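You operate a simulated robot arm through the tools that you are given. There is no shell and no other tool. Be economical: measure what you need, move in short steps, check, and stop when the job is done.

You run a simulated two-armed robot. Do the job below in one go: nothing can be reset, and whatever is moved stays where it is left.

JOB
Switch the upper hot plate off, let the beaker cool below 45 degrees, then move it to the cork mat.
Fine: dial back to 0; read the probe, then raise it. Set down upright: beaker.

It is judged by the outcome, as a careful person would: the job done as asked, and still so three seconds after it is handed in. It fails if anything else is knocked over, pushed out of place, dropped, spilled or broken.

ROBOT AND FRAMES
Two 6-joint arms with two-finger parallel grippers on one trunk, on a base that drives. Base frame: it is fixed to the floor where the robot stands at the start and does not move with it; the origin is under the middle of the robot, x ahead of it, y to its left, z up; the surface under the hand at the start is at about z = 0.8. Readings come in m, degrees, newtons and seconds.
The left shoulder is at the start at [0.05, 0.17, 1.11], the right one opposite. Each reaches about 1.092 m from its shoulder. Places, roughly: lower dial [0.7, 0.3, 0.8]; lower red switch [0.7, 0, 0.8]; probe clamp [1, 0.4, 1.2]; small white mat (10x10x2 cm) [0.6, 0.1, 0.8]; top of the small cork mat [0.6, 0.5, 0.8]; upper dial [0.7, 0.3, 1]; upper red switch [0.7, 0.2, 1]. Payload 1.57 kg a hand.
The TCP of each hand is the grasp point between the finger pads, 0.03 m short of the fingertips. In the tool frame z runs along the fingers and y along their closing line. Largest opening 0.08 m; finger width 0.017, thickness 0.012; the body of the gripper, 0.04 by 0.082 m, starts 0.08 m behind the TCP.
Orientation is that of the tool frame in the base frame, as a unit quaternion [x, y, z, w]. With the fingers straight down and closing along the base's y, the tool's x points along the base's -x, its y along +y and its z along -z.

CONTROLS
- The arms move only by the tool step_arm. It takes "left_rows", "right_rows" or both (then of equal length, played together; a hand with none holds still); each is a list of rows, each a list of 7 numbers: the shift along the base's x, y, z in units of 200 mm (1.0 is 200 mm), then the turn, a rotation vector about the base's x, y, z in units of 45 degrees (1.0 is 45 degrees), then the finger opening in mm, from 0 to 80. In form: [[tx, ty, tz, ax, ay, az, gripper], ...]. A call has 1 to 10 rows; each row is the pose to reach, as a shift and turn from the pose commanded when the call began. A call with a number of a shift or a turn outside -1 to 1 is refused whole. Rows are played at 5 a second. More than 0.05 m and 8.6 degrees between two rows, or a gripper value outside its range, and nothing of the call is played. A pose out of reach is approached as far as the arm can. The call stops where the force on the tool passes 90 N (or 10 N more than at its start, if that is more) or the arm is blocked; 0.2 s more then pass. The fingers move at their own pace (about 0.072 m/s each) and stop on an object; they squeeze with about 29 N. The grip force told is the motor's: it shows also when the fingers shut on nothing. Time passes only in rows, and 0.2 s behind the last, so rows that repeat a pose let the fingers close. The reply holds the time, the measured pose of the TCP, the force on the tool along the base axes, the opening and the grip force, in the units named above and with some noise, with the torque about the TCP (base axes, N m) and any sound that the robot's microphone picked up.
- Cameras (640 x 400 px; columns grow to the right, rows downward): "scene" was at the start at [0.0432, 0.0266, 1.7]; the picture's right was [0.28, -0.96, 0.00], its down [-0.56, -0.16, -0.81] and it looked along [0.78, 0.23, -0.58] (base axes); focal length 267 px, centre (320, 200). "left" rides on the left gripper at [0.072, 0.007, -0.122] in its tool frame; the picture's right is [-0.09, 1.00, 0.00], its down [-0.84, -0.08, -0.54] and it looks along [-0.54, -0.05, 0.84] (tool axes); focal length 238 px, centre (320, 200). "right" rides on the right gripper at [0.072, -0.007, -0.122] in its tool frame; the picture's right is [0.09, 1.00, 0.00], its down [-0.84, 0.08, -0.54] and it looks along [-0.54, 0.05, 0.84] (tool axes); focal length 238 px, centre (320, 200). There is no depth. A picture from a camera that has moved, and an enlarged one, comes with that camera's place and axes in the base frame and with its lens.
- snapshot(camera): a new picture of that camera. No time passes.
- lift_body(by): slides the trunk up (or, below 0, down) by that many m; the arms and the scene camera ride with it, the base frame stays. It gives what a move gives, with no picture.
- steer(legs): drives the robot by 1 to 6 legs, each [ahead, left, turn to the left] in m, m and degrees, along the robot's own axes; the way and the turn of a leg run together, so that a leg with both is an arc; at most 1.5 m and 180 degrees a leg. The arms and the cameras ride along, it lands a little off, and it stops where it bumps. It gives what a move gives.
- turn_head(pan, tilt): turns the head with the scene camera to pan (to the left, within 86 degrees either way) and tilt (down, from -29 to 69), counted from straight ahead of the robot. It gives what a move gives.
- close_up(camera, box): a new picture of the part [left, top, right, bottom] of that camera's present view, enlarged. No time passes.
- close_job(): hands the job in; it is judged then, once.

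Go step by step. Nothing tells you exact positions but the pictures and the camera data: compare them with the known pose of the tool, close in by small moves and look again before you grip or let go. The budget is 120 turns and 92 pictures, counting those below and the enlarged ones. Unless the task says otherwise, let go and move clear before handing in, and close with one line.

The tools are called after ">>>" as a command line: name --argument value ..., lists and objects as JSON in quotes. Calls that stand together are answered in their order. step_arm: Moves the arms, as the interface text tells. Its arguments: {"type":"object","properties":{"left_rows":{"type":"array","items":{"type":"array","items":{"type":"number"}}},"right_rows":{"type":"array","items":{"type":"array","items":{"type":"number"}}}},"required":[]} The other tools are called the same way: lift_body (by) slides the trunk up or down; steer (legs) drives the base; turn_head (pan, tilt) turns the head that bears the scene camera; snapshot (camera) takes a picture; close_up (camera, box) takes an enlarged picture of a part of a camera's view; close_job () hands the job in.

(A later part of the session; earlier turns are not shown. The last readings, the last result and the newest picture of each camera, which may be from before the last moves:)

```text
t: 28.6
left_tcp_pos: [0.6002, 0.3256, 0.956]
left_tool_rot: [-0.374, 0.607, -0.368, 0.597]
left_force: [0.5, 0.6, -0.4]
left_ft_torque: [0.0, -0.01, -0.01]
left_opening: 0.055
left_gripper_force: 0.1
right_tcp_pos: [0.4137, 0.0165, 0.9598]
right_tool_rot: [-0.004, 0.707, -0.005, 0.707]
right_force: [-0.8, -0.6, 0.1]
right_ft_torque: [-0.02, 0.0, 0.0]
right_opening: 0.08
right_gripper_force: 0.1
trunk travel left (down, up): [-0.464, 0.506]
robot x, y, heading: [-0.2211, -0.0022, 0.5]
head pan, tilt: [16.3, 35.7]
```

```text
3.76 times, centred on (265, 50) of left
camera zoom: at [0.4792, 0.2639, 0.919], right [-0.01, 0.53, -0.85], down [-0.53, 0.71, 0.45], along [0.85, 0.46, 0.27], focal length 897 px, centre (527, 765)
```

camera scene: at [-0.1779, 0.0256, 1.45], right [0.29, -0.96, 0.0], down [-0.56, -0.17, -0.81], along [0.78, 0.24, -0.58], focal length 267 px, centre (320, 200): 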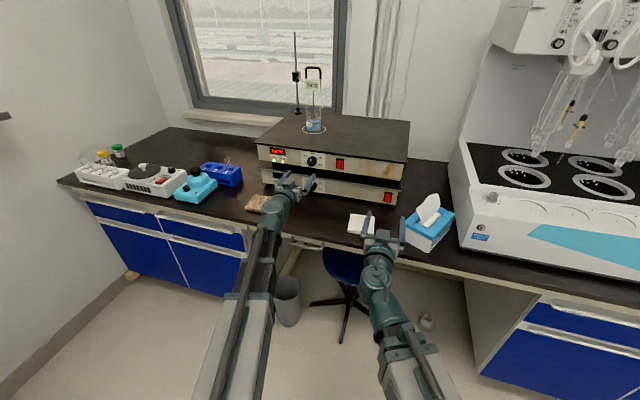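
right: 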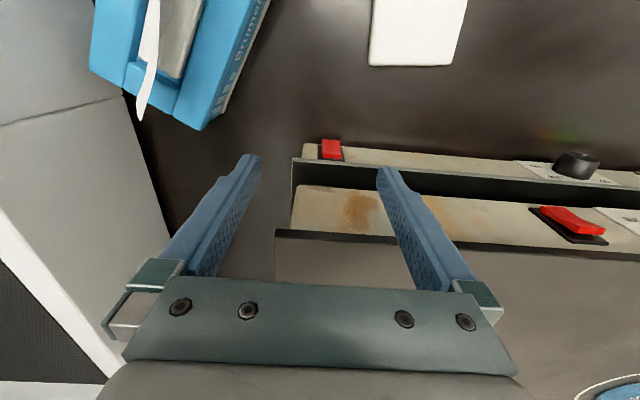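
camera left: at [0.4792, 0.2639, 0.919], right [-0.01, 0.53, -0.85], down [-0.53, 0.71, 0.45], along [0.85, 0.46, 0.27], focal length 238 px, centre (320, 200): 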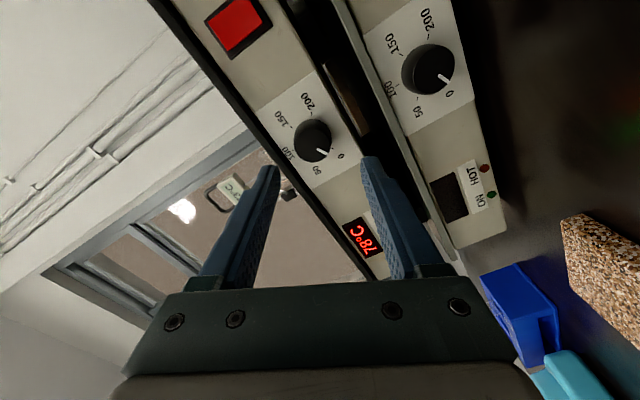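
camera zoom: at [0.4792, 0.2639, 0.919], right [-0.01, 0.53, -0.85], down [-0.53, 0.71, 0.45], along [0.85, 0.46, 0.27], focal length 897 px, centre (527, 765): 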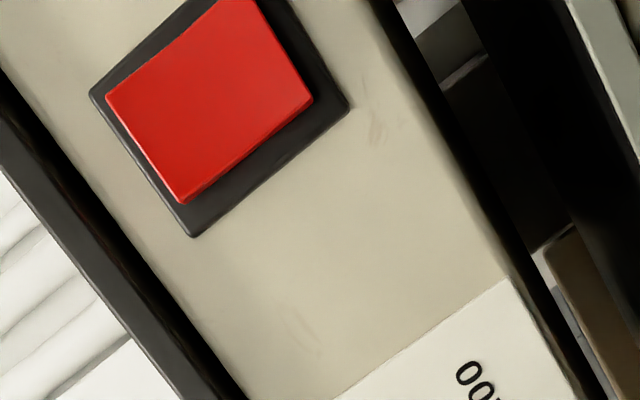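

Now I'll roll the hand back to level, close the fingers and line up with the upper switch, at about (0.715, 0.218, 0.962).

>>> step_arm --left_rows '[[0, -0.07, 0, 0.167, 0, 0, 30], [0, -0.14, 0, 0.333, 0, 0, 0], [0, -0.21, 0, 0.5, 0, 0, 0], [0, -0.28, 0, 0.667, 0, 0, 0], [0, -0.35, 0, 0.833, 0, 0, 0], [0, -0.42, 0, 1, 0, 0, 0]]'

>>> step_arm --left_rows '[[0, -0.05, 0, 0.14, 0, 0, 0], [0, -0.1, 0, 0.28, 0, 0, 0], [0, -0.118, 0, 0.4, 0, 0, 0]]'

>>> snapshot --camera "left"

>>> close_up --camera "scene" --box '[245, 60, 365, 200]'

```text
t: 30.0
left_tcp_pos: [0.6019, 0.2441, 0.9561]
left_tool_rot: [-0.116, 0.701, -0.107, 0.695]
left_force: [-0.2, -0.9, 0.1]
left_ft_torque: [0.0, 0.0, -0.03]
left_opening: 0.0
left_gripper_force: 21.3
right_tcp_pos: [0.4142, 0.0169, 0.9596]
right_tool_rot: [-0.006, 0.707, -0.005, 0.707]
right_force: [-0.3, 0.8, -0.4]
right_ft_torque: [-0.03, 0.0, 0.01]
right_opening: 0.08
right_gripper_force: 0.1
trunk travel left (down, up): [-0.464, 0.506]
robot x, y, heading: [-0.2193, 0.0016, 0.6]
head pan, tilt: [16.3, 35.7]
```

```text
t: 30.8
left_tcp_pos: [0.6028, 0.2221, 0.957]
left_tool_rot: [-0.005, 0.711, 0.002, 0.704]
left_force: [0.1, -0.5, 0.3]
left_ft_torque: [-0.01, 0.02, 0.0]
left_opening: 0.0001
left_gripper_force: 21.6
right_tcp_pos: [0.4135, 0.0167, 0.9587]
right_tool_rot: [-0.006, 0.707, -0.004, 0.707]
right_force: [-0.4, 0.1, -0.6]
right_ft_torque: [-0.02, 0.01, 0.0]
right_opening: 0.0801
right_gripper_force: 0.1
trunk travel left (down, up): [-0.464, 0.506]
robot x, y, heading: [-0.2207, 0.0016, 0.5]
head pan, tilt: [16.3, 35.7]
```

```text
61 pictures are left
camera left: at [0.4799, 0.224, 0.8859], right [-0.01, 1.0, 0.09], down [-0.53, -0.08, 0.84], along [0.85, -0.04, 0.53], focal length 238 px, centre (320, 200)
```

left: 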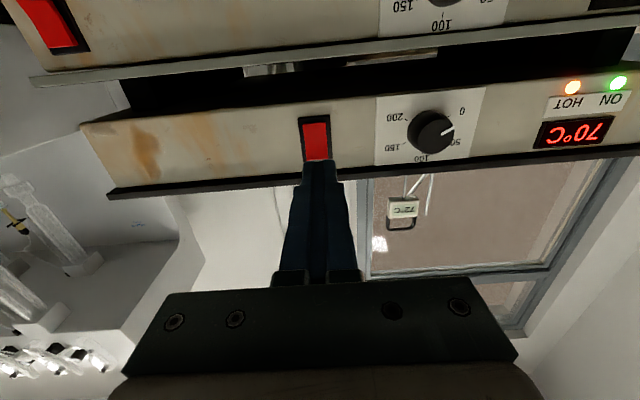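

```text
2.86 times, centred on (305, 130) of scene
camera zoom: at [-0.1778, 0.0256, 1.439], right [0.29, -0.96, 0.0], down [-0.56, -0.17, -0.81], along [0.78, 0.24, -0.58], focal length 762 px, centre (363, 400)
```

zoom: 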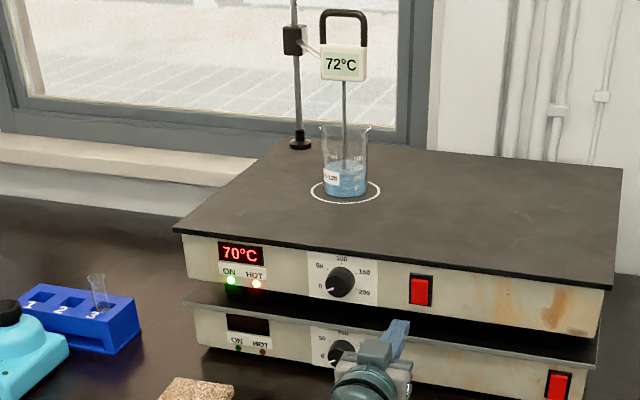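

>>> close_up --camera "left" --box '[280, 100, 360, 170]'

>>> close_up --camera "left" --box '[10, 0, 110, 70]'

```text
5.71 times, centred on (320, 135) of left
camera zoom: at [0.4799, 0.224, 0.8859], right [-0.01, 1.0, 0.09], down [-0.53, -0.08, 0.84], along [0.85, -0.04, 0.53], focal length 1362 px, centre (320, 571)
```

zoom: 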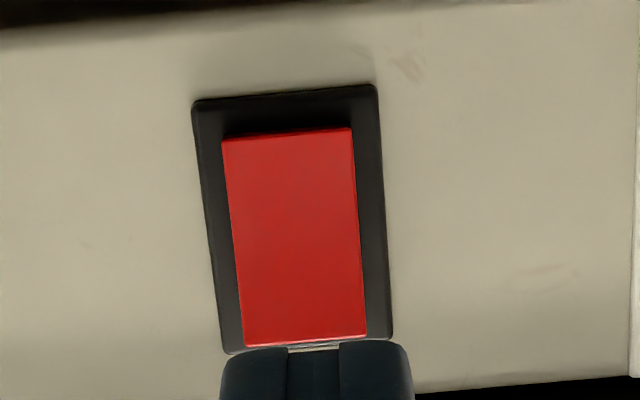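

```text
5.71 times, centred on (60, 35) of left
camera zoom: at [0.4799, 0.224, 0.8859], right [-0.01, 1.0, 0.09], down [-0.53, -0.08, 0.84], along [0.85, -0.04, 0.53], focal length 1362 px, centre (1806, 1143)
```

zoom: 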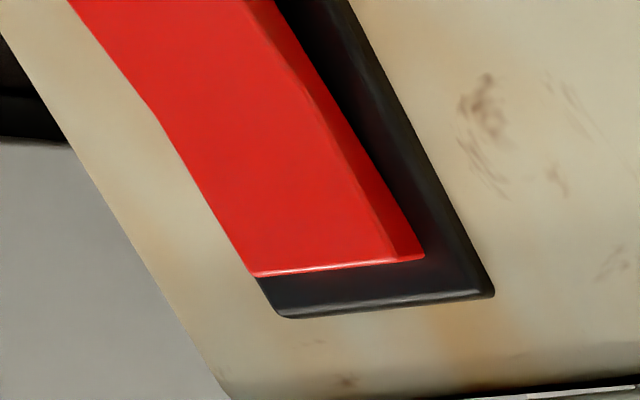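

The two rockers' tilt is hard to judge, but the off (lower) switch seems to stick out at its top. So I'll press the bottom half of the upper one and watch the ON lamp.

>>> lift_body --by -0.007

>>> step_arm --left_rows '[[0.15, -0.032, 0, 0, 0, 0, 0], [0.3, -0.032, 0, 0, 0, 0, 0], [0.34, -0.032, 0, 0, 0, 0, 0], [0.37, -0.032, 0, 0, 0, 0, 0], [0.39, -0.032, 0, 0, 0, 0, 0]]'

>>> snapshot --camera "left"

```text
t: 31.3
left_tcp_pos: [0.6028, 0.2212, 0.9511]
left_tool_rot: [-0.007, 0.711, 0.003, 0.704]
left_force: [0.9, -0.2, -0.5]
left_ft_torque: [-0.01, 0.01, 0.0]
left_opening: 0.0
left_gripper_force: 21.0
right_tcp_pos: [0.4146, 0.0171, 0.9519]
right_tool_rot: [-0.006, 0.707, -0.005, 0.707]
right_force: [0.3, 0.3, 0.1]
right_ft_torque: [0.01, 0.0, 0.0]
right_opening: 0.0801
right_gripper_force: 0.0
trunk travel left (down, up): [-0.457, 0.513]
robot x, y, heading: [-0.2197, -0.0047, 0.9]
head pan, tilt: [16.3, 35.7]
```

```text
t: 32.5
left_tcp_pos: [0.6779, 0.2154, 0.9499]
left_tool_rot: [-0.008, 0.711, 0.004, 0.703]
left_force: [-17.5, -0.1, -9.2]
left_ft_torque: [-0.01, 0.11, -0.03]
left_opening: 0.0
left_gripper_force: 21.3
right_tcp_pos: [0.4129, 0.0181, 0.9524]
right_tool_rot: [-0.007, 0.707, -0.006, 0.707]
right_force: [-0.1, -0.4, -0.4]
right_ft_torque: [-0.02, 0.02, 0.01]
right_opening: 0.0801
right_gripper_force: 0.1
trunk travel left (down, up): [-0.457, 0.513]
robot x, y, heading: [-0.2216, -0.0031, 1.1]
head pan, tilt: [16.3, 35.7]
```

```text
57 pictures are left
camera left: at [0.5561, 0.2182, 0.879], right [-0.01, 1.0, 0.09], down [-0.53, -0.08, 0.84], along [0.85, -0.04, 0.53], focal length 238 px, centre (320, 200)
```

left: 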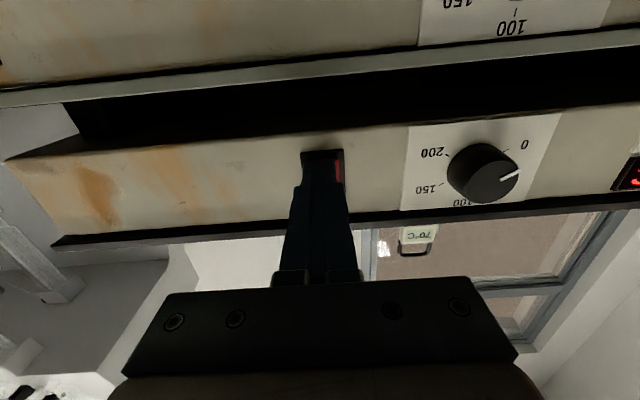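

Contact at 17 N with no clear click yet. I'll press a little deeper, then back off and look at the lamp.

>>> step_arm --left_rows '[[0.015, 0, 0, 0, 0, 0, 0], [0.03, 0, 0, 0, 0, 0, 0], [0.04, 0, 0, 0, 0, 0, 0]]'

>>> close_up --camera "scene" --box '[245, 60, 365, 200]'

```text
t: 33.2
left_tcp_pos: [0.6778, 0.2167, 0.9501]
left_tool_rot: [-0.005, 0.711, 0.001, 0.703]
left_force: [-12.1, 0.3, -4.1]
left_ft_torque: [-0.02, 0.04, -0.03]
left_opening: 0.0001
left_gripper_force: 21.8
right_tcp_pos: [0.4127, 0.0178, 0.9531]
right_tool_rot: [-0.006, 0.707, -0.005, 0.707]
right_force: [-0.3, 0.4, 0.4]
right_ft_torque: [0.0, -0.01, -0.02]
right_opening: 0.0799
right_gripper_force: 0.1
trunk travel left (down, up): [-0.457, 0.513]
robot x, y, heading: [-0.2224, -0.0026, 0.8]
head pan, tilt: [16.3, 35.7]
stopped in row 3 (left hand): the force on the tool passed its limit at 96 N (the readings are from after the stop); the commanded pose is now the measured one
```

```text
2.86 times, centred on (305, 130) of scene
camera zoom: at [-0.1801, 0.0258, 1.4327], right [0.29, -0.96, 0.0], down [-0.56, -0.17, -0.81], along [0.78, 0.24, -0.58], focal length 762 px, centre (363, 400)
```

zoom: 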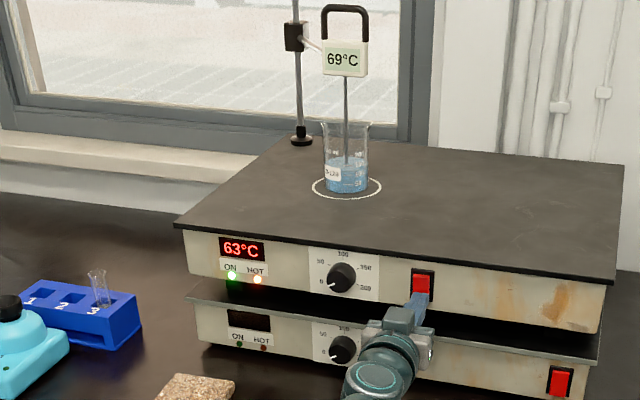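

The bottom is solid and the lamp stays lit, so I'll press the top half instead.

>>> step_arm --left_rows '[[-0.15, 0, 0, 0, 0, 0, 0]]'

>>> lift_body --by 0.023

>>> step_arm --left_rows '[[0.1, 0, 0, 0, 0, 0, 0], [0.13, 0, 0, 0, 0, 0, 0], [0.15, 0, 0, 0, 0, 0, 0], [0.165, 0, 0, 0, 0, 0, 0], [0.18, 0, 0, 0, 0, 0, 0]]'

>>> close_up --camera "scene" --box '[245, 60, 365, 200]'

```text
t: 33.6
left_tcp_pos: [0.6488, 0.2134, 0.949]
left_tool_rot: [-0.005, 0.712, 0.002, 0.702]
left_force: [0.1, 0.9, 0.2]
left_ft_torque: [-0.03, 0.0, 0.01]
left_opening: 0.0
left_gripper_force: 21.1
right_tcp_pos: [0.4129, 0.0168, 0.9516]
right_tool_rot: [-0.006, 0.707, -0.005, 0.707]
right_force: [-0.6, -0.6, 0.8]
right_ft_torque: [0.01, -0.01, -0.01]
right_opening: 0.0801
right_gripper_force: 0.1
trunk travel left (down, up): [-0.457, 0.513]
robot x, y, heading: [-0.2223, -0.0034, 0.7]
head pan, tilt: [16.3, 35.7]
```

```text
t: 34.3
left_tcp_pos: [0.6489, 0.2139, 0.9726]
left_tool_rot: [-0.005, 0.712, 0.002, 0.702]
left_force: [0.3, 0.3, 0.5]
left_ft_torque: [-0.01, 0.03, -0.01]
left_opening: 0.0001
left_gripper_force: 21.4
right_tcp_pos: [0.4115, 0.0174, 0.9755]
right_tool_rot: [-0.006, 0.707, -0.004, 0.707]
right_force: [-0.4, 0.0, 0.1]
right_ft_torque: [0.04, 0.02, -0.01]
right_opening: 0.0801
right_gripper_force: 0.1
trunk travel left (down, up): [-0.48, 0.49]
robot x, y, heading: [-0.2195, -0.0017, 0.7]
head pan, tilt: [16.3, 35.7]
```

```text
t: 35.5
left_tcp_pos: [0.6774, 0.2154, 0.974]
left_tool_rot: [-0.005, 0.711, 0.001, 0.703]
left_force: [-47.6, -2.5, -10.2]
left_ft_torque: [0.0, 0.79, -0.15]
left_opening: 0.0
left_gripper_force: 21.0
right_tcp_pos: [0.4101, 0.0179, 0.9761]
right_tool_rot: [-0.006, 0.706, -0.005, 0.708]
right_force: [-0.2, -0.6, 0.4]
right_ft_torque: [0.01, 0.01, -0.01]
right_opening: 0.0798
right_gripper_force: 0.2
trunk travel left (down, up): [-0.48, 0.49]
robot x, y, heading: [-0.223, -0.0027, 0.8]
head pan, tilt: [16.3, 35.7]
```

```text
2.86 times, centred on (305, 130) of scene
camera zoom: at [-0.1835, 0.0256, 1.4549], right [0.3, -0.96, 0.0], down [-0.56, -0.17, -0.81], along [0.78, 0.24, -0.58], focal length 762 px, centre (363, 400)
```

zoom: 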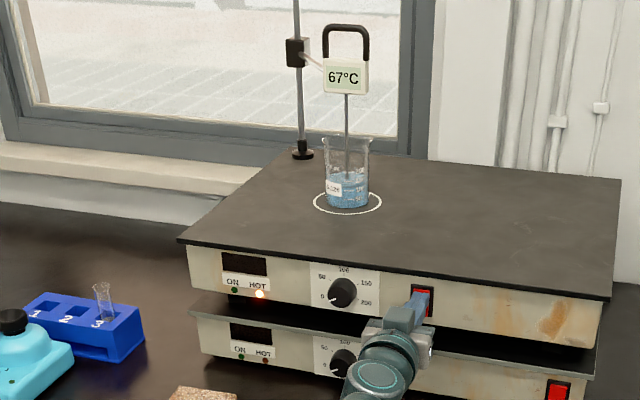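

The ON lamp and display are now off and the beaker is cooling (67°C). I'll retract the hand, drive a bit closer, and raise the trunk toward the probe handle height while it cools.

>>> step_arm --left_rows '[[-0.2, 0, 0, 0, 0, 0, 0], [-0.4, 0, 0, 0, 0, 0, 0], [-0.6, 0, 0, 0, 0, 0, 30], [-0.8, 0, 0, 0, 0, 0, 40], [-1, 0, 0, 0, 0, 0, 40]]'

>>> steer --legs '[[0.16, 0, 0]]'

>>> lift_body --by 0.25

>>> snapshot --camera "scene"

>>> snapshot --camera "left"

```text
t: 36.7
left_tcp_pos: [0.4814, 0.2132, 0.9718]
left_tool_rot: [-0.006, 0.711, 0.003, 0.703]
left_force: [1.1, 0.3, -0.6]
left_ft_torque: [-0.03, 0.0, -0.01]
left_opening: 0.04
left_gripper_force: 0.2
right_tcp_pos: [0.4123, 0.0178, 0.9749]
right_tool_rot: [-0.005, 0.707, -0.005, 0.707]
right_force: [0.0, -0.1, 0.9]
right_ft_torque: [0.02, -0.01, -0.03]
right_opening: 0.08
right_gripper_force: 0.0
trunk travel left (down, up): [-0.48, 0.49]
robot x, y, heading: [-0.2191, -0.0034, 0.6]
head pan, tilt: [16.3, 35.7]
```

```text
t: 38.1
left_tcp_pos: [0.6449, 0.2142, 0.9723]
left_tool_rot: [-0.005, 0.711, 0.002, 0.703]
left_force: [-0.2, 0.2, 0.5]
left_ft_torque: [0.0, 0.0, -0.01]
left_opening: 0.04
left_gripper_force: 0.0
right_tcp_pos: [0.5756, 0.0198, 0.975]
right_tool_rot: [-0.005, 0.707, -0.005, 0.707]
right_force: [-0.1, 0.0, -0.5]
right_ft_torque: [0.01, -0.01, 0.0]
right_opening: 0.0801
right_gripper_force: 0.0
trunk travel left (down, up): [-0.48, 0.49]
robot x, y, heading: [-0.063, 0.0005, 1.0]
head pan, tilt: [16.3, 35.7]
```

```text
t: 40.7
left_tcp_pos: [0.6455, 0.214, 1.2222]
left_tool_rot: [-0.005, 0.711, 0.002, 0.703]
left_force: [-0.1, 0.0, 0.2]
left_ft_torque: [0.0, -0.02, 0.0]
left_opening: 0.0402
left_gripper_force: 0.1
right_tcp_pos: [0.5748, 0.0191, 1.2251]
right_tool_rot: [-0.006, 0.707, -0.004, 0.707]
right_force: [-0.7, 0.4, 0.0]
right_ft_torque: [0.02, -0.01, 0.0]
right_opening: 0.0798
right_gripper_force: 0.0
trunk travel left (down, up): [-0.73, 0.24]
robot x, y, heading: [-0.0585, -0.0028, 1.0]
head pan, tilt: [16.3, 35.7]
```

```text
54 pictures are left
camera scene: at [-0.0171, 0.0278, 1.705], right [0.29, -0.96, 0.0], down [-0.56, -0.17, -0.81], along [0.78, 0.24, -0.58], focal length 267 px, centre (320, 200)
```

scene: 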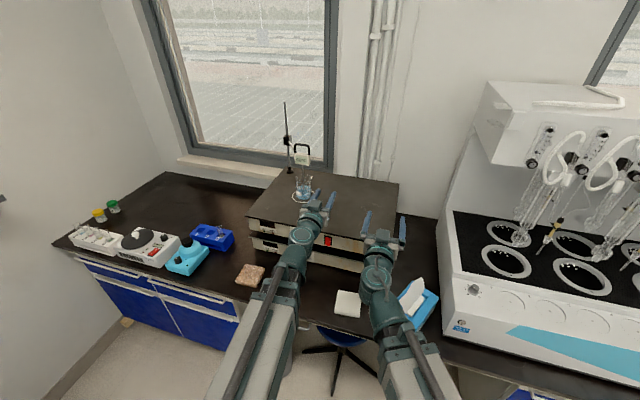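

```text
53 pictures are left
camera left: at [0.5238, 0.218, 1.1516], right [-0.01, 1.0, 0.09], down [-0.53, -0.08, 0.84], along [0.85, -0.04, 0.53], focal length 238 px, centre (320, 200)
```

left: 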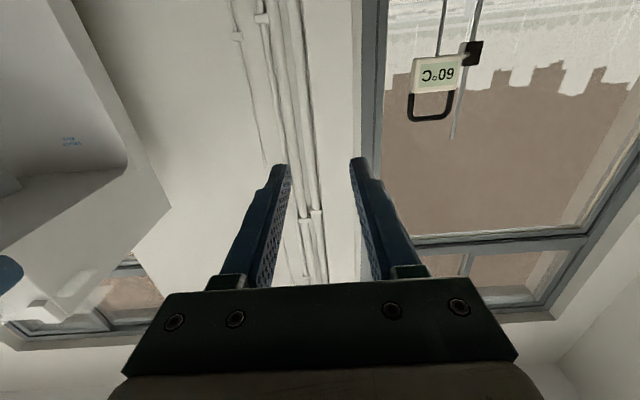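

The probe reads 60°C. I put the handle's top bar at about (0.907, 0.387, 1.257). I'll roll the hand -90° so the fingers close vertically and line up with the bar.

>>> step_arm --left_rows '[[0, 0.07, 0, -0.167, 0, 0, 40], [0, 0.14, 0, -0.333, 0, 0, 40], [0, 0.21, 0, -0.5, 0, 0, 40], [0, 0.28, 0, -0.667, 0, 0, 40], [0, 0.35, 0, -0.833, 0, 0, 36], [0, 0.43, 0, -1, 0, 0, 34]]'

>>> step_arm --left_rows '[[0.1, 0.07, 0, -0.167, 0, 0, 34], [0.2, 0.14, 0, -0.333, 0, 0, 34], [0.3, 0.21, 0, -0.5, 0, 0, 34], [0.4, 0.28, 0, -0.667, 0, 0, 34], [0.5, 0.35, 0, -0.833, 0, 0, 34], [0.5, 0.43, 0, -1, 0, 0, 34]]'

>>> lift_body --by 0.035

>>> snapshot --camera "left"

>>> close_up --camera "scene" --box '[260, 90, 360, 210]'

```text
t: 42.1
left_tcp_pos: [0.6461, 0.3016, 1.2225]
left_tool_rot: [-0.275, 0.657, -0.271, 0.647]
left_force: [0.7, -0.4, 0.5]
left_ft_torque: [0.01, -0.01, -0.02]
left_opening: 0.034
left_gripper_force: 0.1
right_tcp_pos: [0.5756, 0.0194, 1.2257]
right_tool_rot: [-0.006, 0.707, -0.006, 0.707]
right_force: [1.1, -0.5, 0.7]
right_ft_torque: [0.01, 0.0, -0.03]
right_opening: 0.0797
right_gripper_force: 0.0
trunk travel left (down, up): [-0.73, 0.24]
robot x, y, heading: [-0.0596, 0.0024, 0.8]
head pan, tilt: [16.3, 35.7]
```

```text
t: 43.5
left_tcp_pos: [0.7471, 0.387, 1.2228]
left_tool_rot: [-0.501, 0.504, -0.503, 0.493]
left_force: [-0.4, 0.8, -0.1]
left_ft_torque: [0.02, -0.03, 0.03]
left_opening: 0.0342
left_gripper_force: 0.0
right_tcp_pos: [0.5753, 0.0191, 1.2257]
right_tool_rot: [-0.006, 0.707, -0.006, 0.707]
right_force: [0.1, -0.2, -0.5]
right_ft_torque: [0.0, 0.02, -0.01]
right_opening: 0.0799
right_gripper_force: 0.1
trunk travel left (down, up): [-0.73, 0.24]
robot x, y, heading: [-0.0596, 0.0014, 0.7]
head pan, tilt: [16.3, 35.7]
```

```text
t: 44.3
left_tcp_pos: [0.7476, 0.3874, 1.2582]
left_tool_rot: [-0.501, 0.504, -0.501, 0.494]
left_force: [-0.6, 0.6, 0.7]
left_ft_torque: [0.03, 0.02, -0.03]
left_opening: 0.0341
left_gripper_force: 0.2
right_tcp_pos: [0.5754, 0.0202, 1.2601]
right_tool_rot: [-0.006, 0.707, -0.004, 0.707]
right_force: [-0.5, 0.6, 0.3]
right_ft_torque: [-0.01, 0.01, 0.01]
right_opening: 0.0799
right_gripper_force: 0.2
trunk travel left (down, up): [-0.765, 0.205]
robot x, y, heading: [-0.062, 0.0025, 0.6]
head pan, tilt: [16.3, 35.7]
```

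```text
52 pictures are left
camera left: at [0.6247, 0.3153, 1.2526], right [-0.01, 0.09, -1.0], down [-0.53, 0.84, 0.08], along [0.85, 0.53, 0.04], focal length 238 px, centre (320, 200)
```

left: 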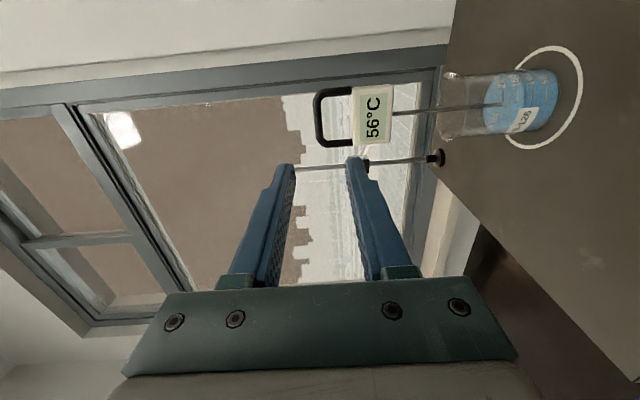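

```text
3.33 times, centred on (310, 150) of scene
camera zoom: at [-0.0169, 0.0279, 1.74], right [0.29, -0.96, 0.0], down [-0.56, -0.17, -0.81], along [0.78, 0.24, -0.58], focal length 889 px, centre (353, 367)
```

zoom: 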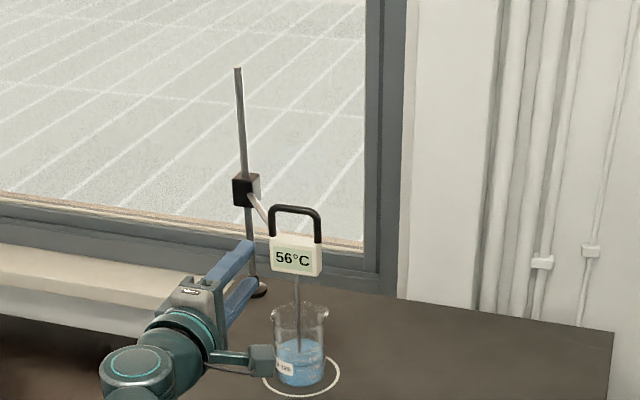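

The hand lines up with the handle bar in height and y. I'll advance partly while the water cools (56°C now).

>>> step_arm --left_rows '[[0.15, 0, 0, 0, 0, 0, 34], [0.3, -0.01, 0, 0, 0, 0, 34], [0.45, -0.01, 0, 0, 0, 0, 34], [0.55, -0.01, 0, 0, 0, 0, 34], [0.55, -0.01, 0, 0, 0, 0, 34], [0.55, -0.01, 0, 0, 0, 0, 34], [0.55, -0.01, 0, 0, 0, 0, 34], [0.55, -0.01, 0, 0, 0, 0, 34], [0.55, -0.01, 0, 0, 0, 0, 34], [0.55, -0.01, 0, 0, 0, 0, 34]]'

>>> snapshot --camera "left"

>>> close_up --camera "scene" --box '[260, 90, 360, 210]'

```text
t: 46.5
left_tcp_pos: [0.8545, 0.3851, 1.2585]
left_tool_rot: [-0.5, 0.504, -0.502, 0.493]
left_force: [-0.7, 0.4, 0.1]
left_ft_torque: [0.01, 0.0, -0.02]
left_opening: 0.0337
left_gripper_force: 0.1
right_tcp_pos: [0.5742, 0.0198, 1.2606]
right_tool_rot: [-0.006, 0.707, -0.005, 0.707]
right_force: [-0.6, 0.1, 0.7]
right_ft_torque: [0.03, -0.01, 0.04]
right_opening: 0.0799
right_gripper_force: 0.0
trunk travel left (down, up): [-0.765, 0.205]
robot x, y, heading: [-0.0586, 0.0007, 0.6]
head pan, tilt: [16.3, 35.7]
```

```text
50 pictures are left
camera left: at [0.7318, 0.3133, 1.2527], right [-0.01, 0.09, -1.0], down [-0.53, 0.84, 0.08], along [0.85, 0.53, 0.04], focal length 238 px, centre (320, 200)
```

left: 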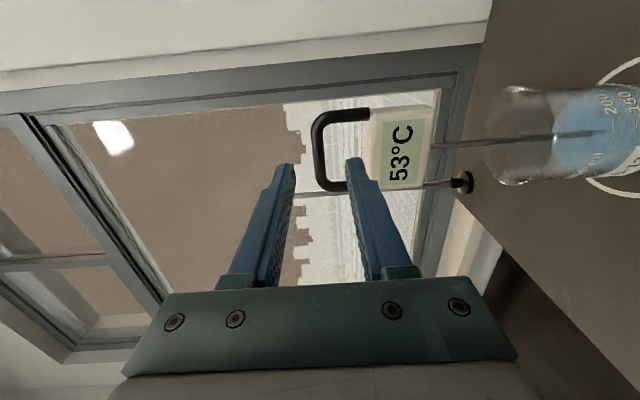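

```text
3.33 times, centred on (310, 150) of scene
camera zoom: at [-0.0171, 0.0279, 1.74], right [0.29, -0.96, 0.0], down [-0.56, -0.17, -0.81], along [0.78, 0.24, -0.58], focal length 889 px, centre (353, 367)
```

zoom: 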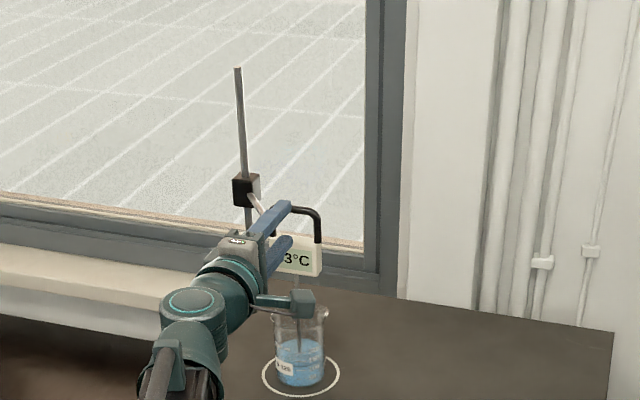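

The bar is at x ≈ 0.927 and centred between the fingers. I'll advance 0.067 m so the fingers straddle it, keep them open and wait for the cooling.

>>> step_arm --left_rows '[[0.1, 0, 0, 0, 0, 0, 34], [0.2, 0, 0, 0, 0, 0, 34], [0.27, 0, 0, 0, 0, 0, 34], [0.335, 0, 0, 0, 0, 0, 34], [0.335, 0, 0, 0, 0, 0, 34], [0.335, 0, 0, 0, 0, 0, 34], [0.335, 0, 0, 0, 0, 0, 34], [0.335, 0, 0, 0, 0, 0, 34], [0.335, 0, 0, 0, 0, 0, 34], [0.335, 0, 0, 0, 0, 0, 34]]'

>>> step_arm --left_rows '[[0, 0, 0, 0, 0, 0, 34], [0, 0, 0, 0, 0, 0, 34], [0, 0, 0, 0, 0, 0, 34], [0, 0, 0, 0, 0, 0, 34], [0, 0, 0, 0, 0, 0, 34], [0, 0, 0, 0, 0, 0, 34], [0, 0, 0, 0, 0, 0, 34], [0, 0, 0, 0, 0, 0, 34], [0, 0, 0, 0, 0, 0, 34], [0, 0, 0, 0, 0, 0, 34]]'

>>> snapshot --camera "left"

```text
t: 48.7
left_tcp_pos: [0.9217, 0.3847, 1.2577]
left_tool_rot: [-0.501, 0.504, -0.502, 0.493]
left_force: [-0.3, -0.3, -0.7]
left_ft_torque: [0.0, -0.02, 0.02]
left_opening: 0.034
left_gripper_force: 0.0
right_tcp_pos: [0.575, 0.0189, 1.2599]
right_tool_rot: [-0.008, 0.707, -0.004, 0.707]
right_force: [-0.4, -0.1, -0.4]
right_ft_torque: [-0.02, 0.0, -0.05]
right_opening: 0.0797
right_gripper_force: 0.0
trunk travel left (down, up): [-0.765, 0.205]
robot x, y, heading: [-0.0592, 0.0021, 0.6]
head pan, tilt: [16.3, 35.7]
```

```text
t: 50.9
left_tcp_pos: [0.9231, 0.384, 1.2574]
left_tool_rot: [-0.5, 0.505, -0.502, 0.493]
left_force: [0.0, 0.0, -0.9]
left_ft_torque: [-0.01, 0.01, -0.02]
left_opening: 0.034
left_gripper_force: 0.1
right_tcp_pos: [0.5746, 0.0194, 1.2597]
right_tool_rot: [-0.007, 0.707, -0.005, 0.707]
right_force: [0.0, 0.0, 0.4]
right_ft_torque: [-0.03, -0.01, 0.03]
right_opening: 0.0799
right_gripper_force: 0.1
trunk travel left (down, up): [-0.765, 0.205]
robot x, y, heading: [-0.0566, -0.0013, 0.9]
head pan, tilt: [16.3, 35.7]
```

```text
48 pictures are left
camera left: at [0.8006, 0.3119, 1.2525], right [-0.01, 0.09, -1.0], down [-0.53, 0.84, 0.08], along [0.85, 0.53, 0.04], focal length 238 px, centre (320, 200)
```

left: 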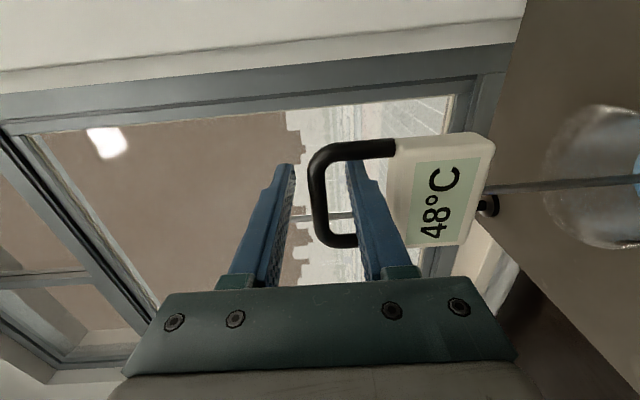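

48°C and falling, with the fingers straddling the bar. I'll wait a little longer.

>>> step_arm --left_rows '[[0, 0, 0, 0, 0, 0, 34], [0, 0, 0, 0, 0, 0, 34], [0, 0, 0, 0, 0, 0, 34], [0, 0, 0, 0, 0, 0, 34], [0, 0, 0, 0, 0, 0, 34], [0, 0, 0, 0, 0, 0, 34], [0, 0, 0, 0, 0, 0, 34], [0, 0, 0, 0, 0, 0, 34], [0, 0, 0, 0, 0, 0, 34], [0, 0, 0, 0, 0, 0, 34]]'

>>> step_arm --left_rows '[[0, 0, 0, 0, 0, 0, 34], [0, 0, 0, 0, 0, 0, 34], [0, 0, 0, 0, 0, 0, 34], [0, 0, 0, 0, 0, 0, 34], [0, 0, 0, 0, 0, 0, 34], [0, 0, 0, 0, 0, 0, 34], [0, 0, 0, 0, 0, 0, 34], [0, 0, 0, 0, 0, 0, 34], [0, 0, 0, 0, 0, 0, 34], [0, 0, 0, 0, 0, 0, 34]]'

>>> step_arm --left_rows '[[0, 0, 0, 0, 0, 0, 34], [0, 0, 0, 0, 0, 0, 34], [0, 0, 0, 0, 0, 0, 34], [0, 0, 0, 0, 0, 0, 34], [0, 0, 0, 0, 0, 0, 34], [0, 0, 0, 0, 0, 0, 34], [0, 0, 0, 0, 0, 0, 34], [0, 0, 0, 0, 0, 0, 34], [0, 0, 0, 0, 0, 0, 34], [0, 0, 0, 0, 0, 0, 34]]'

>>> step_arm --left_rows '[[0, 0, 0, 0, 0, 0, 34], [0, 0, 0, 0, 0, 0, 34], [0, 0, 0, 0, 0, 0, 34], [0, 0, 0, 0, 0, 0, 34], [0, 0, 0, 0, 0, 0, 34], [0, 0, 0, 0, 0, 0, 34], [0, 0, 0, 0, 0, 0, 34], [0, 0, 0, 0, 0, 0, 34], [0, 0, 0, 0, 0, 0, 34], [0, 0, 0, 0, 0, 0, 34]]'

>>> close_up --camera "left" --box '[260, 100, 500, 250]'

```text
t: 53.1
left_tcp_pos: [0.9223, 0.3848, 1.2586]
left_tool_rot: [-0.501, 0.504, -0.502, 0.494]
left_force: [0.5, 0.0, -0.2]
left_ft_torque: [-0.03, -0.03, -0.03]
left_opening: 0.0339
left_gripper_force: 0.0
right_tcp_pos: [0.5745, 0.0197, 1.2605]
right_tool_rot: [-0.006, 0.707, -0.005, 0.707]
right_force: [0.0, 0.7, 0.0]
right_ft_torque: [-0.01, 0.0, -0.01]
right_opening: 0.08
right_gripper_force: 0.0
trunk travel left (down, up): [-0.765, 0.205]
robot x, y, heading: [-0.0553, 0.0018, 1.0]
head pan, tilt: [16.3, 35.7]
```

```text
t: 55.3
left_tcp_pos: [0.9237, 0.3841, 1.2592]
left_tool_rot: [-0.5, 0.505, -0.502, 0.493]
left_force: [0.5, -0.2, 0.3]
left_ft_torque: [0.0, -0.01, 0.0]
left_opening: 0.0341
left_gripper_force: 0.1
right_tcp_pos: [0.5745, 0.0188, 1.2607]
right_tool_rot: [-0.005, 0.707, -0.005, 0.707]
right_force: [0.1, 0.1, 0.6]
right_ft_torque: [0.02, 0.01, -0.02]
right_opening: 0.0802
right_gripper_force: 0.0
trunk travel left (down, up): [-0.765, 0.205]
robot x, y, heading: [-0.0604, -0.0014, 0.7]
head pan, tilt: [16.3, 35.7]
```

```text
t: 57.5
left_tcp_pos: [0.9229, 0.3839, 1.2575]
left_tool_rot: [-0.501, 0.504, -0.502, 0.493]
left_force: [0.3, 1.1, 0.1]
left_ft_torque: [0.03, -0.02, 0.0]
left_opening: 0.0338
left_gripper_force: 0.1
right_tcp_pos: [0.5749, 0.0191, 1.2609]
right_tool_rot: [-0.005, 0.707, -0.006, 0.707]
right_force: [-0.2, -1.2, -0.3]
right_ft_torque: [0.01, 0.02, 0.0]
right_opening: 0.0802
right_gripper_force: 0.0
trunk travel left (down, up): [-0.765, 0.205]
robot x, y, heading: [-0.0608, 0.0024, 0.6]
head pan, tilt: [16.3, 35.7]
```

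```text
t: 59.7
left_tcp_pos: [0.9223, 0.3837, 1.2585]
left_tool_rot: [-0.501, 0.504, -0.502, 0.493]
left_force: [-0.1, 0.1, 0.1]
left_ft_torque: [0.01, -0.02, -0.04]
left_opening: 0.034
left_gripper_force: 0.1
right_tcp_pos: [0.5742, 0.0193, 1.2605]
right_tool_rot: [-0.006, 0.707, -0.005, 0.707]
right_force: [0.0, -0.1, -0.5]
right_ft_torque: [-0.02, -0.01, -0.02]
right_opening: 0.0798
right_gripper_force: 0.0
trunk travel left (down, up): [-0.765, 0.205]
robot x, y, heading: [-0.0584, 0.0023, 0.5]
head pan, tilt: [16.3, 35.7]
```

```text
2.67 times, centred on (380, 175) of left
camera zoom: at [0.8006, 0.3119, 1.2525], right [-0.01, 0.09, -1.0], down [-0.53, 0.84, 0.08], along [0.85, 0.53, 0.04], focal length 636 px, centre (160, 267)
```

zoom: 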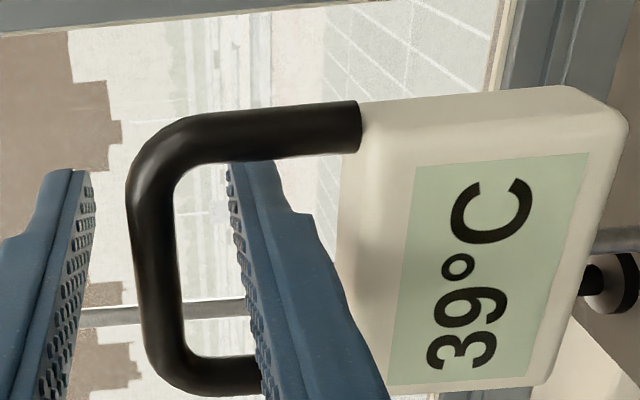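

39°C, well below 45. I'll grip the handle bar.

>>> step_arm --left_rows '[[0, 0, 0, 0, 0, 0, 15], [0, 0, 0, 0, 0, 0, 2], [0, 0, 0, 0, 0, 0, 2], [0, 0, 0, 0, 0, 0, 2]]'

>>> snapshot --camera "left"

```text
t: 60.7
left_tcp_pos: [0.9232, 0.3826, 1.258]
left_tool_rot: [-0.501, 0.505, -0.501, 0.493]
left_force: [-1.2, 0.4, -1.7]
left_ft_torque: [0.54, -0.01, 0.03]
left_opening: 0.0096
left_gripper_force: 27.4
right_tcp_pos: [0.5752, 0.019, 1.2595]
right_tool_rot: [-0.006, 0.707, -0.006, 0.707]
right_force: [0.6, -0.4, -0.1]
right_ft_torque: [-0.02, 0.0, -0.02]
right_opening: 0.08
right_gripper_force: 0.3
trunk travel left (down, up): [-0.765, 0.205]
robot x, y, heading: [-0.0584, -0.0021, 0.9]
head pan, tilt: [16.3, 35.7]
```

```text
46 pictures are left
camera left: at [0.8006, 0.3119, 1.2524], right [-0.01, 0.09, -1.0], down [-0.53, 0.84, 0.08], along [0.85, 0.53, 0.04], focal length 238 px, centre (320, 200)
```

left: 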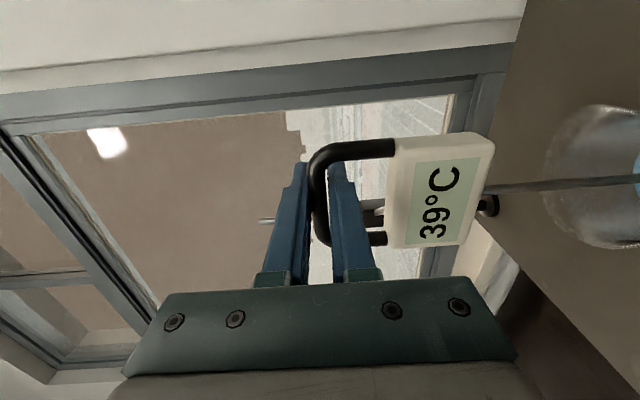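

The bar is held with an opening of 9.6 mm and a 27 N grip. I'll raise the probe with the trunk, 5 cm first.

>>> lift_body --by 0.05

>>> close_up --camera "scene" --box '[260, 90, 360, 210]'

```text
t: 61.6
left_tcp_pos: [0.9224, 0.3841, 1.309]
left_tool_rot: [-0.501, 0.504, -0.502, 0.493]
left_force: [-0.7, 0.9, 3.6]
left_ft_torque: [0.48, 0.02, -0.32]
left_opening: 0.0098
left_gripper_force: 28.0
right_tcp_pos: [0.575, 0.0184, 1.3117]
right_tool_rot: [-0.006, 0.707, -0.005, 0.707]
right_force: [-0.4, -0.6, -0.5]
right_ft_torque: [0.0, -0.01, 0.0]
right_opening: 0.08
right_gripper_force: 0.2
trunk travel left (down, up): [-0.815, 0.155]
robot x, y, heading: [-0.0607, -0.0006, 0.8]
head pan, tilt: [16.3, 35.7]
```

```text
3.33 times, centred on (310, 150) of scene
camera zoom: at [-0.0176, 0.0277, 1.7903], right [0.29, -0.96, 0.0], down [-0.56, -0.17, -0.81], along [0.78, 0.24, -0.58], focal length 889 px, centre (353, 367)
```

zoom: 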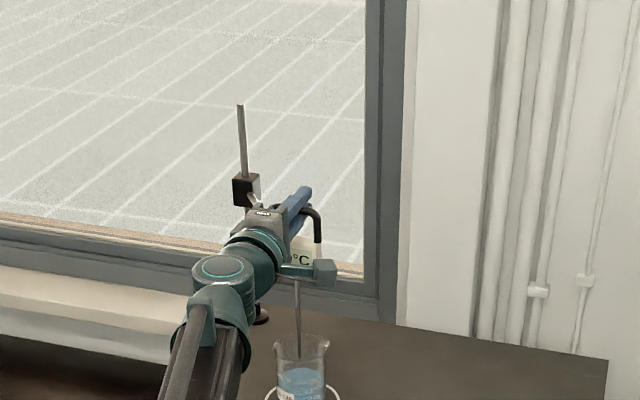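

The clamp slides up cleanly. I'll raise it another 7 cm to clear the rim.

>>> lift_body --by 0.07

>>> close_up --camera "scene" --box '[260, 110, 360, 230]'

>>> snapshot --camera "left"

```text
t: 62.7
left_tcp_pos: [0.9212, 0.3833, 1.3793]
left_tool_rot: [-0.501, 0.504, -0.502, 0.493]
left_force: [-0.2, 0.4, 2.5]
left_ft_torque: [0.47, 0.03, -0.29]
left_opening: 0.0098
left_gripper_force: 28.2
right_tcp_pos: [0.5753, 0.0186, 1.3795]
right_tool_rot: [-0.004, 0.707, -0.005, 0.707]
right_force: [-0.5, -0.7, -0.2]
right_ft_torque: [0.0, 0.02, -0.03]
right_opening: 0.0801
right_gripper_force: 0.0
trunk travel left (down, up): [-0.885, 0.085]
robot x, y, heading: [-0.0596, -0.0004, 0.7]
head pan, tilt: [16.3, 35.7]
```

```text
3.33 times, centred on (310, 170) of scene
camera zoom: at [-0.0176, 0.0277, 1.8602], right [0.29, -0.96, 0.0], down [-0.56, -0.17, -0.81], along [0.78, 0.24, -0.58], focal length 889 px, centre (353, 300)
```

zoom: 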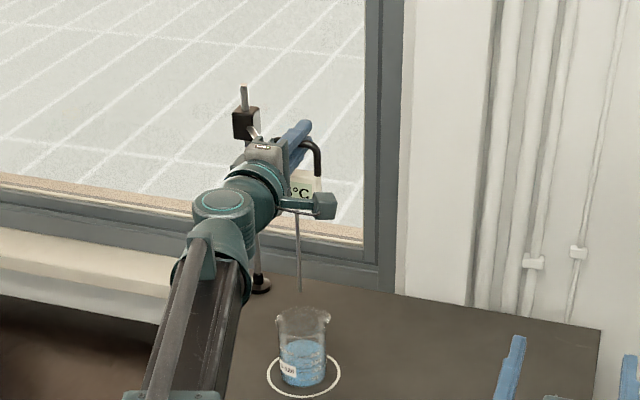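

```text
43 pictures are left
camera left: at [0.8006, 0.3119, 1.3731], right [-0.01, 0.09, -1.0], down [-0.53, 0.84, 0.08], along [0.85, 0.53, 0.04], focal length 238 px, centre (320, 200)
```

left: 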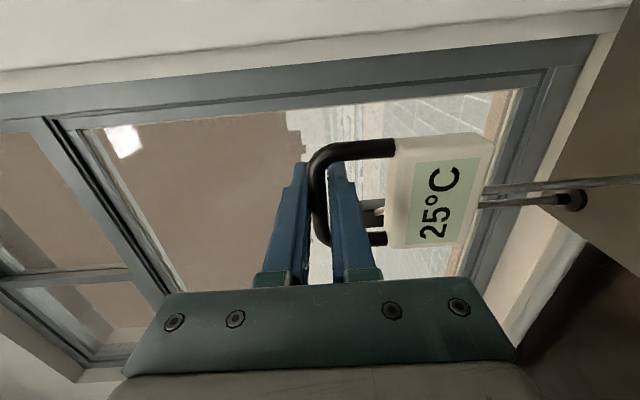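

The probe tip is clear of the beaker, with the reading at air temperature. I'll release the handle and back off, checking that it stays up.

>>> step_arm --left_rows '[[0, 0, 0, 0, 0, 0, 15], [0, 0, 0, 0, 0, 0, 32], [0, 0, 0, 0, 0, 0, 34], [-0.1, 0, 0, 0, 0, 0, 34], [-0.2, 0, 0, 0, 0, 0, 34], [-0.4, 0, 0, 0, 0, 0, 34], [-0.6, 0, 0, 0, 0, 0, 34], [-0.8, 0, 0, 0, 0, 0, 50], [-1, 0, 0, 0, 0, 0, 60]]'

>>> close_up --camera "scene" --box '[260, 110, 360, 230]'

```text
t: 64.7
left_tcp_pos: [0.7238, 0.382, 1.3776]
left_tool_rot: [-0.501, 0.504, -0.501, 0.494]
left_force: [0.3, 0.2, 0.7]
left_ft_torque: [0.01, 0.01, 0.02]
left_opening: 0.0598
left_gripper_force: 0.0
right_tcp_pos: [0.5739, 0.0187, 1.3815]
right_tool_rot: [-0.005, 0.707, -0.006, 0.707]
right_force: [-1.1, 0.6, 0.4]
right_ft_torque: [-0.01, -0.03, 0.0]
right_opening: 0.0802
right_gripper_force: 0.0
trunk travel left (down, up): [-0.885, 0.085]
robot x, y, heading: [-0.0592, 0.0025, 0.8]
head pan, tilt: [16.3, 35.7]
```

```text
3.33 times, centred on (310, 170) of scene
camera zoom: at [-0.0181, 0.0277, 1.8601], right [0.29, -0.96, 0.0], down [-0.56, -0.17, -0.81], along [0.78, 0.24, -0.58], focal length 889 px, centre (353, 300)
```

zoom: 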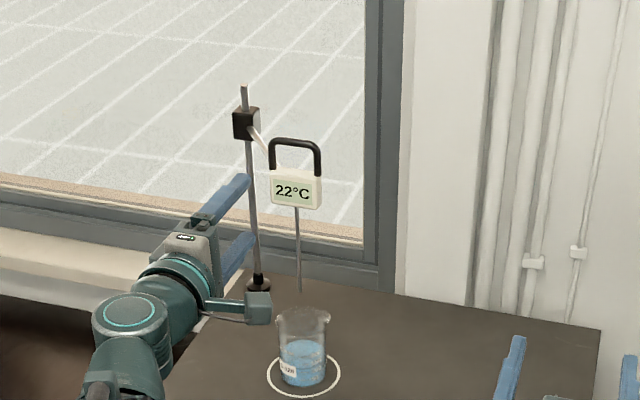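

The probe stays raised. Now I'll roll the hand back, pitch it about 35° down and open wide for the beaker.

>>> step_arm --left_rows '[[0, 0, 0, 0.167, 0, 0, 70], [0, 0, 0, 0.333, 0, 0, 80], [0, 0, 0, 0.5, 0, 0, 80], [0, 0, 0, 0.667, 0, 0, 80], [0, 0, 0, 0.833, 0, 0, 80], [0, 0, 0, 1, 0, 0, 80]]'

>>> step_arm --left_rows '[[0, 0, 0, 0.167, 0, 0, 80], [0, 0, 0, 0.333, 0, 0, 80], [0, 0, 0, 0.5, 0, 0, 80], [0, 0, 0, 0.667, 0, 0, 80], [0, 0, 0, 0.833, 0, 0, 80], [0, 0, 0, 1, 0, 0, 80]]'

>>> step_arm --left_rows '[[0, 0.02, -0.02, 0, 0.16, 0, 80], [0, 0.04, -0.1, 0, 0.32, 0, 80], [0, 0.06, -0.2, 0, 0.48, 0, 80], [0, 0.06, -0.4, 0, 0.64, 0, 80], [0, 0.06, -0.6, 0, 0.8, 0, 80]]'

>>> snapshot --camera "left"

```text
t: 66.1
left_tcp_pos: [0.7238, 0.382, 1.3769]
left_tool_rot: [-0.273, 0.657, -0.27, 0.648]
left_force: [-1.2, -1.0, 0.3]
left_ft_torque: [-0.01, -0.03, -0.03]
left_opening: 0.0799
left_gripper_force: 0.1
right_tcp_pos: [0.5745, 0.0191, 1.3799]
right_tool_rot: [-0.005, 0.707, -0.006, 0.707]
right_force: [0.3, 0.1, 0.0]
right_ft_torque: [0.03, -0.01, 0.05]
right_opening: 0.0798
right_gripper_force: 0.0
trunk travel left (down, up): [-0.885, 0.085]
robot x, y, heading: [-0.0606, -0.0001, 0.8]
head pan, tilt: [16.3, 35.7]
```

```text
t: 67.5
left_tcp_pos: [0.7219, 0.3858, 1.3788]
left_tool_rot: [-0.004, 0.711, 0.002, 0.703]
left_force: [-0.3, 0.7, -0.4]
left_ft_torque: [0.02, 0.0, 0.01]
left_opening: 0.08
left_gripper_force: 0.0
right_tcp_pos: [0.5753, 0.0191, 1.3795]
right_tool_rot: [-0.006, 0.707, -0.005, 0.707]
right_force: [0.4, 0.1, 0.3]
right_ft_torque: [-0.02, 0.06, -0.06]
right_opening: 0.0799
right_gripper_force: 0.1
trunk travel left (down, up): [-0.885, 0.085]
robot x, y, heading: [-0.0591, -0.0004, 0.5]
head pan, tilt: [16.3, 35.7]
```

```text
t: 68.7
left_tcp_pos: [0.7251, 0.3976, 1.2484]
left_tool_rot: [-0.005, 0.894, 0.003, 0.448]
left_force: [0.1, 0.1, 0.1]
left_ft_torque: [0.0, 0.01, 0.0]
left_opening: 0.0802
left_gripper_force: 0.0
left hand out of reach, approached as far as the arm can: row 1, 2, 3, 4, 5
right_tcp_pos: [0.5745, 0.0187, 1.379]
right_tool_rot: [-0.006, 0.707, -0.006, 0.707]
right_force: [-0.3, -0.2, 0.2]
right_ft_torque: [0.02, 0.03, -0.02]
right_opening: 0.0798
right_gripper_force: 0.1
trunk travel left (down, up): [-0.885, 0.085]
robot x, y, heading: [-0.059, -0.0002, 0.7]
head pan, tilt: [16.3, 35.7]
```

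```text
41 pictures are left
camera left: at [0.5843, 0.4012, 1.2633], right [0.04, 1.0, 0.08], down [0.07, -0.08, 0.99], along [1.0, -0.04, -0.07], focal length 238 px, centre (320, 200)
```

left: 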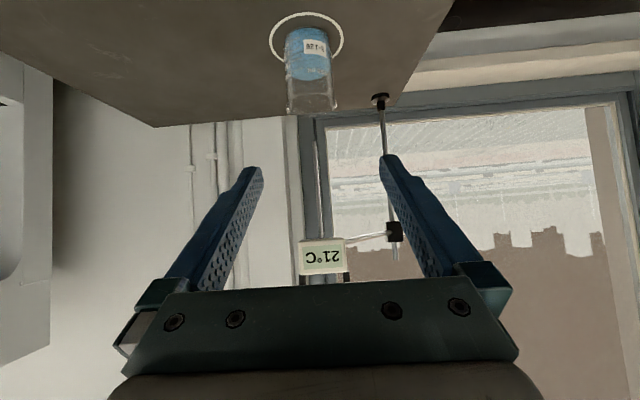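

The beaker axis is at about (0.915, 0.387) with the rim at z ≈ 1.108. I'll lower the trunk to bring the hand to mid-beaker height, then check.

>>> lift_body --by -0.195

>>> step_arm --left_rows '[[0.1, -0.03, 0, 0, 0, 0, 80], [0.2, -0.055, 0, 0, 0, 0, 80]]'

>>> snapshot --camera "left"

>>> close_up --camera "scene" --box '[240, 90, 360, 210]'

```text
t: 70.8
left_tcp_pos: [0.7246, 0.3974, 1.0536]
left_tool_rot: [-0.005, 0.894, 0.004, 0.449]
left_force: [-0.7, 0.2, -0.7]
left_ft_torque: [-0.01, 0.0, 0.02]
left_opening: 0.0804
left_gripper_force: 0.0
right_tcp_pos: [0.5745, 0.0193, 1.185]
right_tool_rot: [-0.006, 0.707, -0.004, 0.707]
right_force: [-0.4, -0.2, 1.0]
right_ft_torque: [-0.02, -0.02, -0.01]
right_opening: 0.0799
right_gripper_force: 0.1
trunk travel left (down, up): [-0.69, 0.28]
robot x, y, heading: [-0.0597, 0.0023, 1.0]
head pan, tilt: [16.3, 35.7]
```

```text
t: 71.4
left_tcp_pos: [0.7637, 0.3864, 1.0531]
left_tool_rot: [-0.005, 0.893, 0.003, 0.449]
left_force: [0.7, -0.4, 0.3]
left_ft_torque: [0.02, 0.03, 0.02]
left_opening: 0.08
left_gripper_force: 0.0
right_tcp_pos: [0.5752, 0.0188, 1.1848]
right_tool_rot: [-0.005, 0.707, -0.006, 0.707]
right_force: [-0.2, -0.4, -0.1]
right_ft_torque: [0.01, -0.04, -0.02]
right_opening: 0.08
right_gripper_force: 0.1
trunk travel left (down, up): [-0.69, 0.28]
robot x, y, heading: [-0.0648, -0.0005, 0.6]
head pan, tilt: [16.3, 35.7]
```

```text
40 pictures are left
camera left: at [0.6241, 0.3902, 1.0685], right [0.04, 1.0, 0.08], down [0.07, -0.08, 0.99], along [1.0, -0.04, -0.07], focal length 238 px, centre (320, 200)
```

left: 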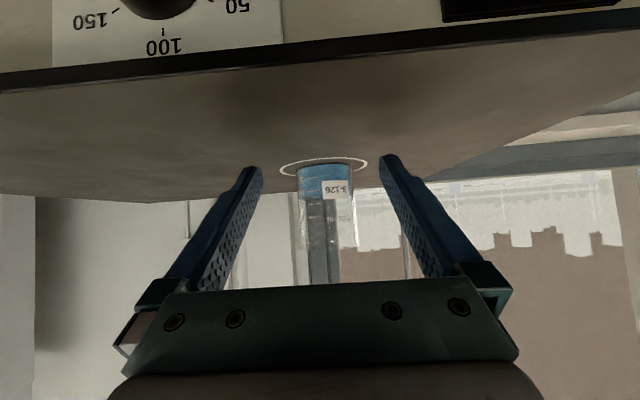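

```text
3.33 times, centred on (300, 150) of scene
camera zoom: at [-0.0169, 0.0278, 1.665], right [0.29, -0.96, 0.0], down [-0.56, -0.17, -0.81], along [0.78, 0.24, -0.58], focal length 889 px, centre (387, 367)
```

zoom: 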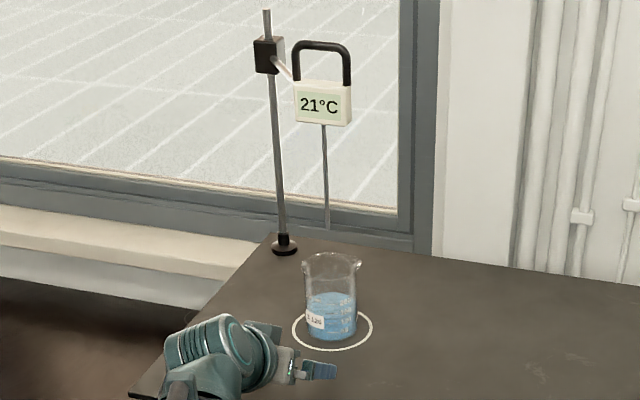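

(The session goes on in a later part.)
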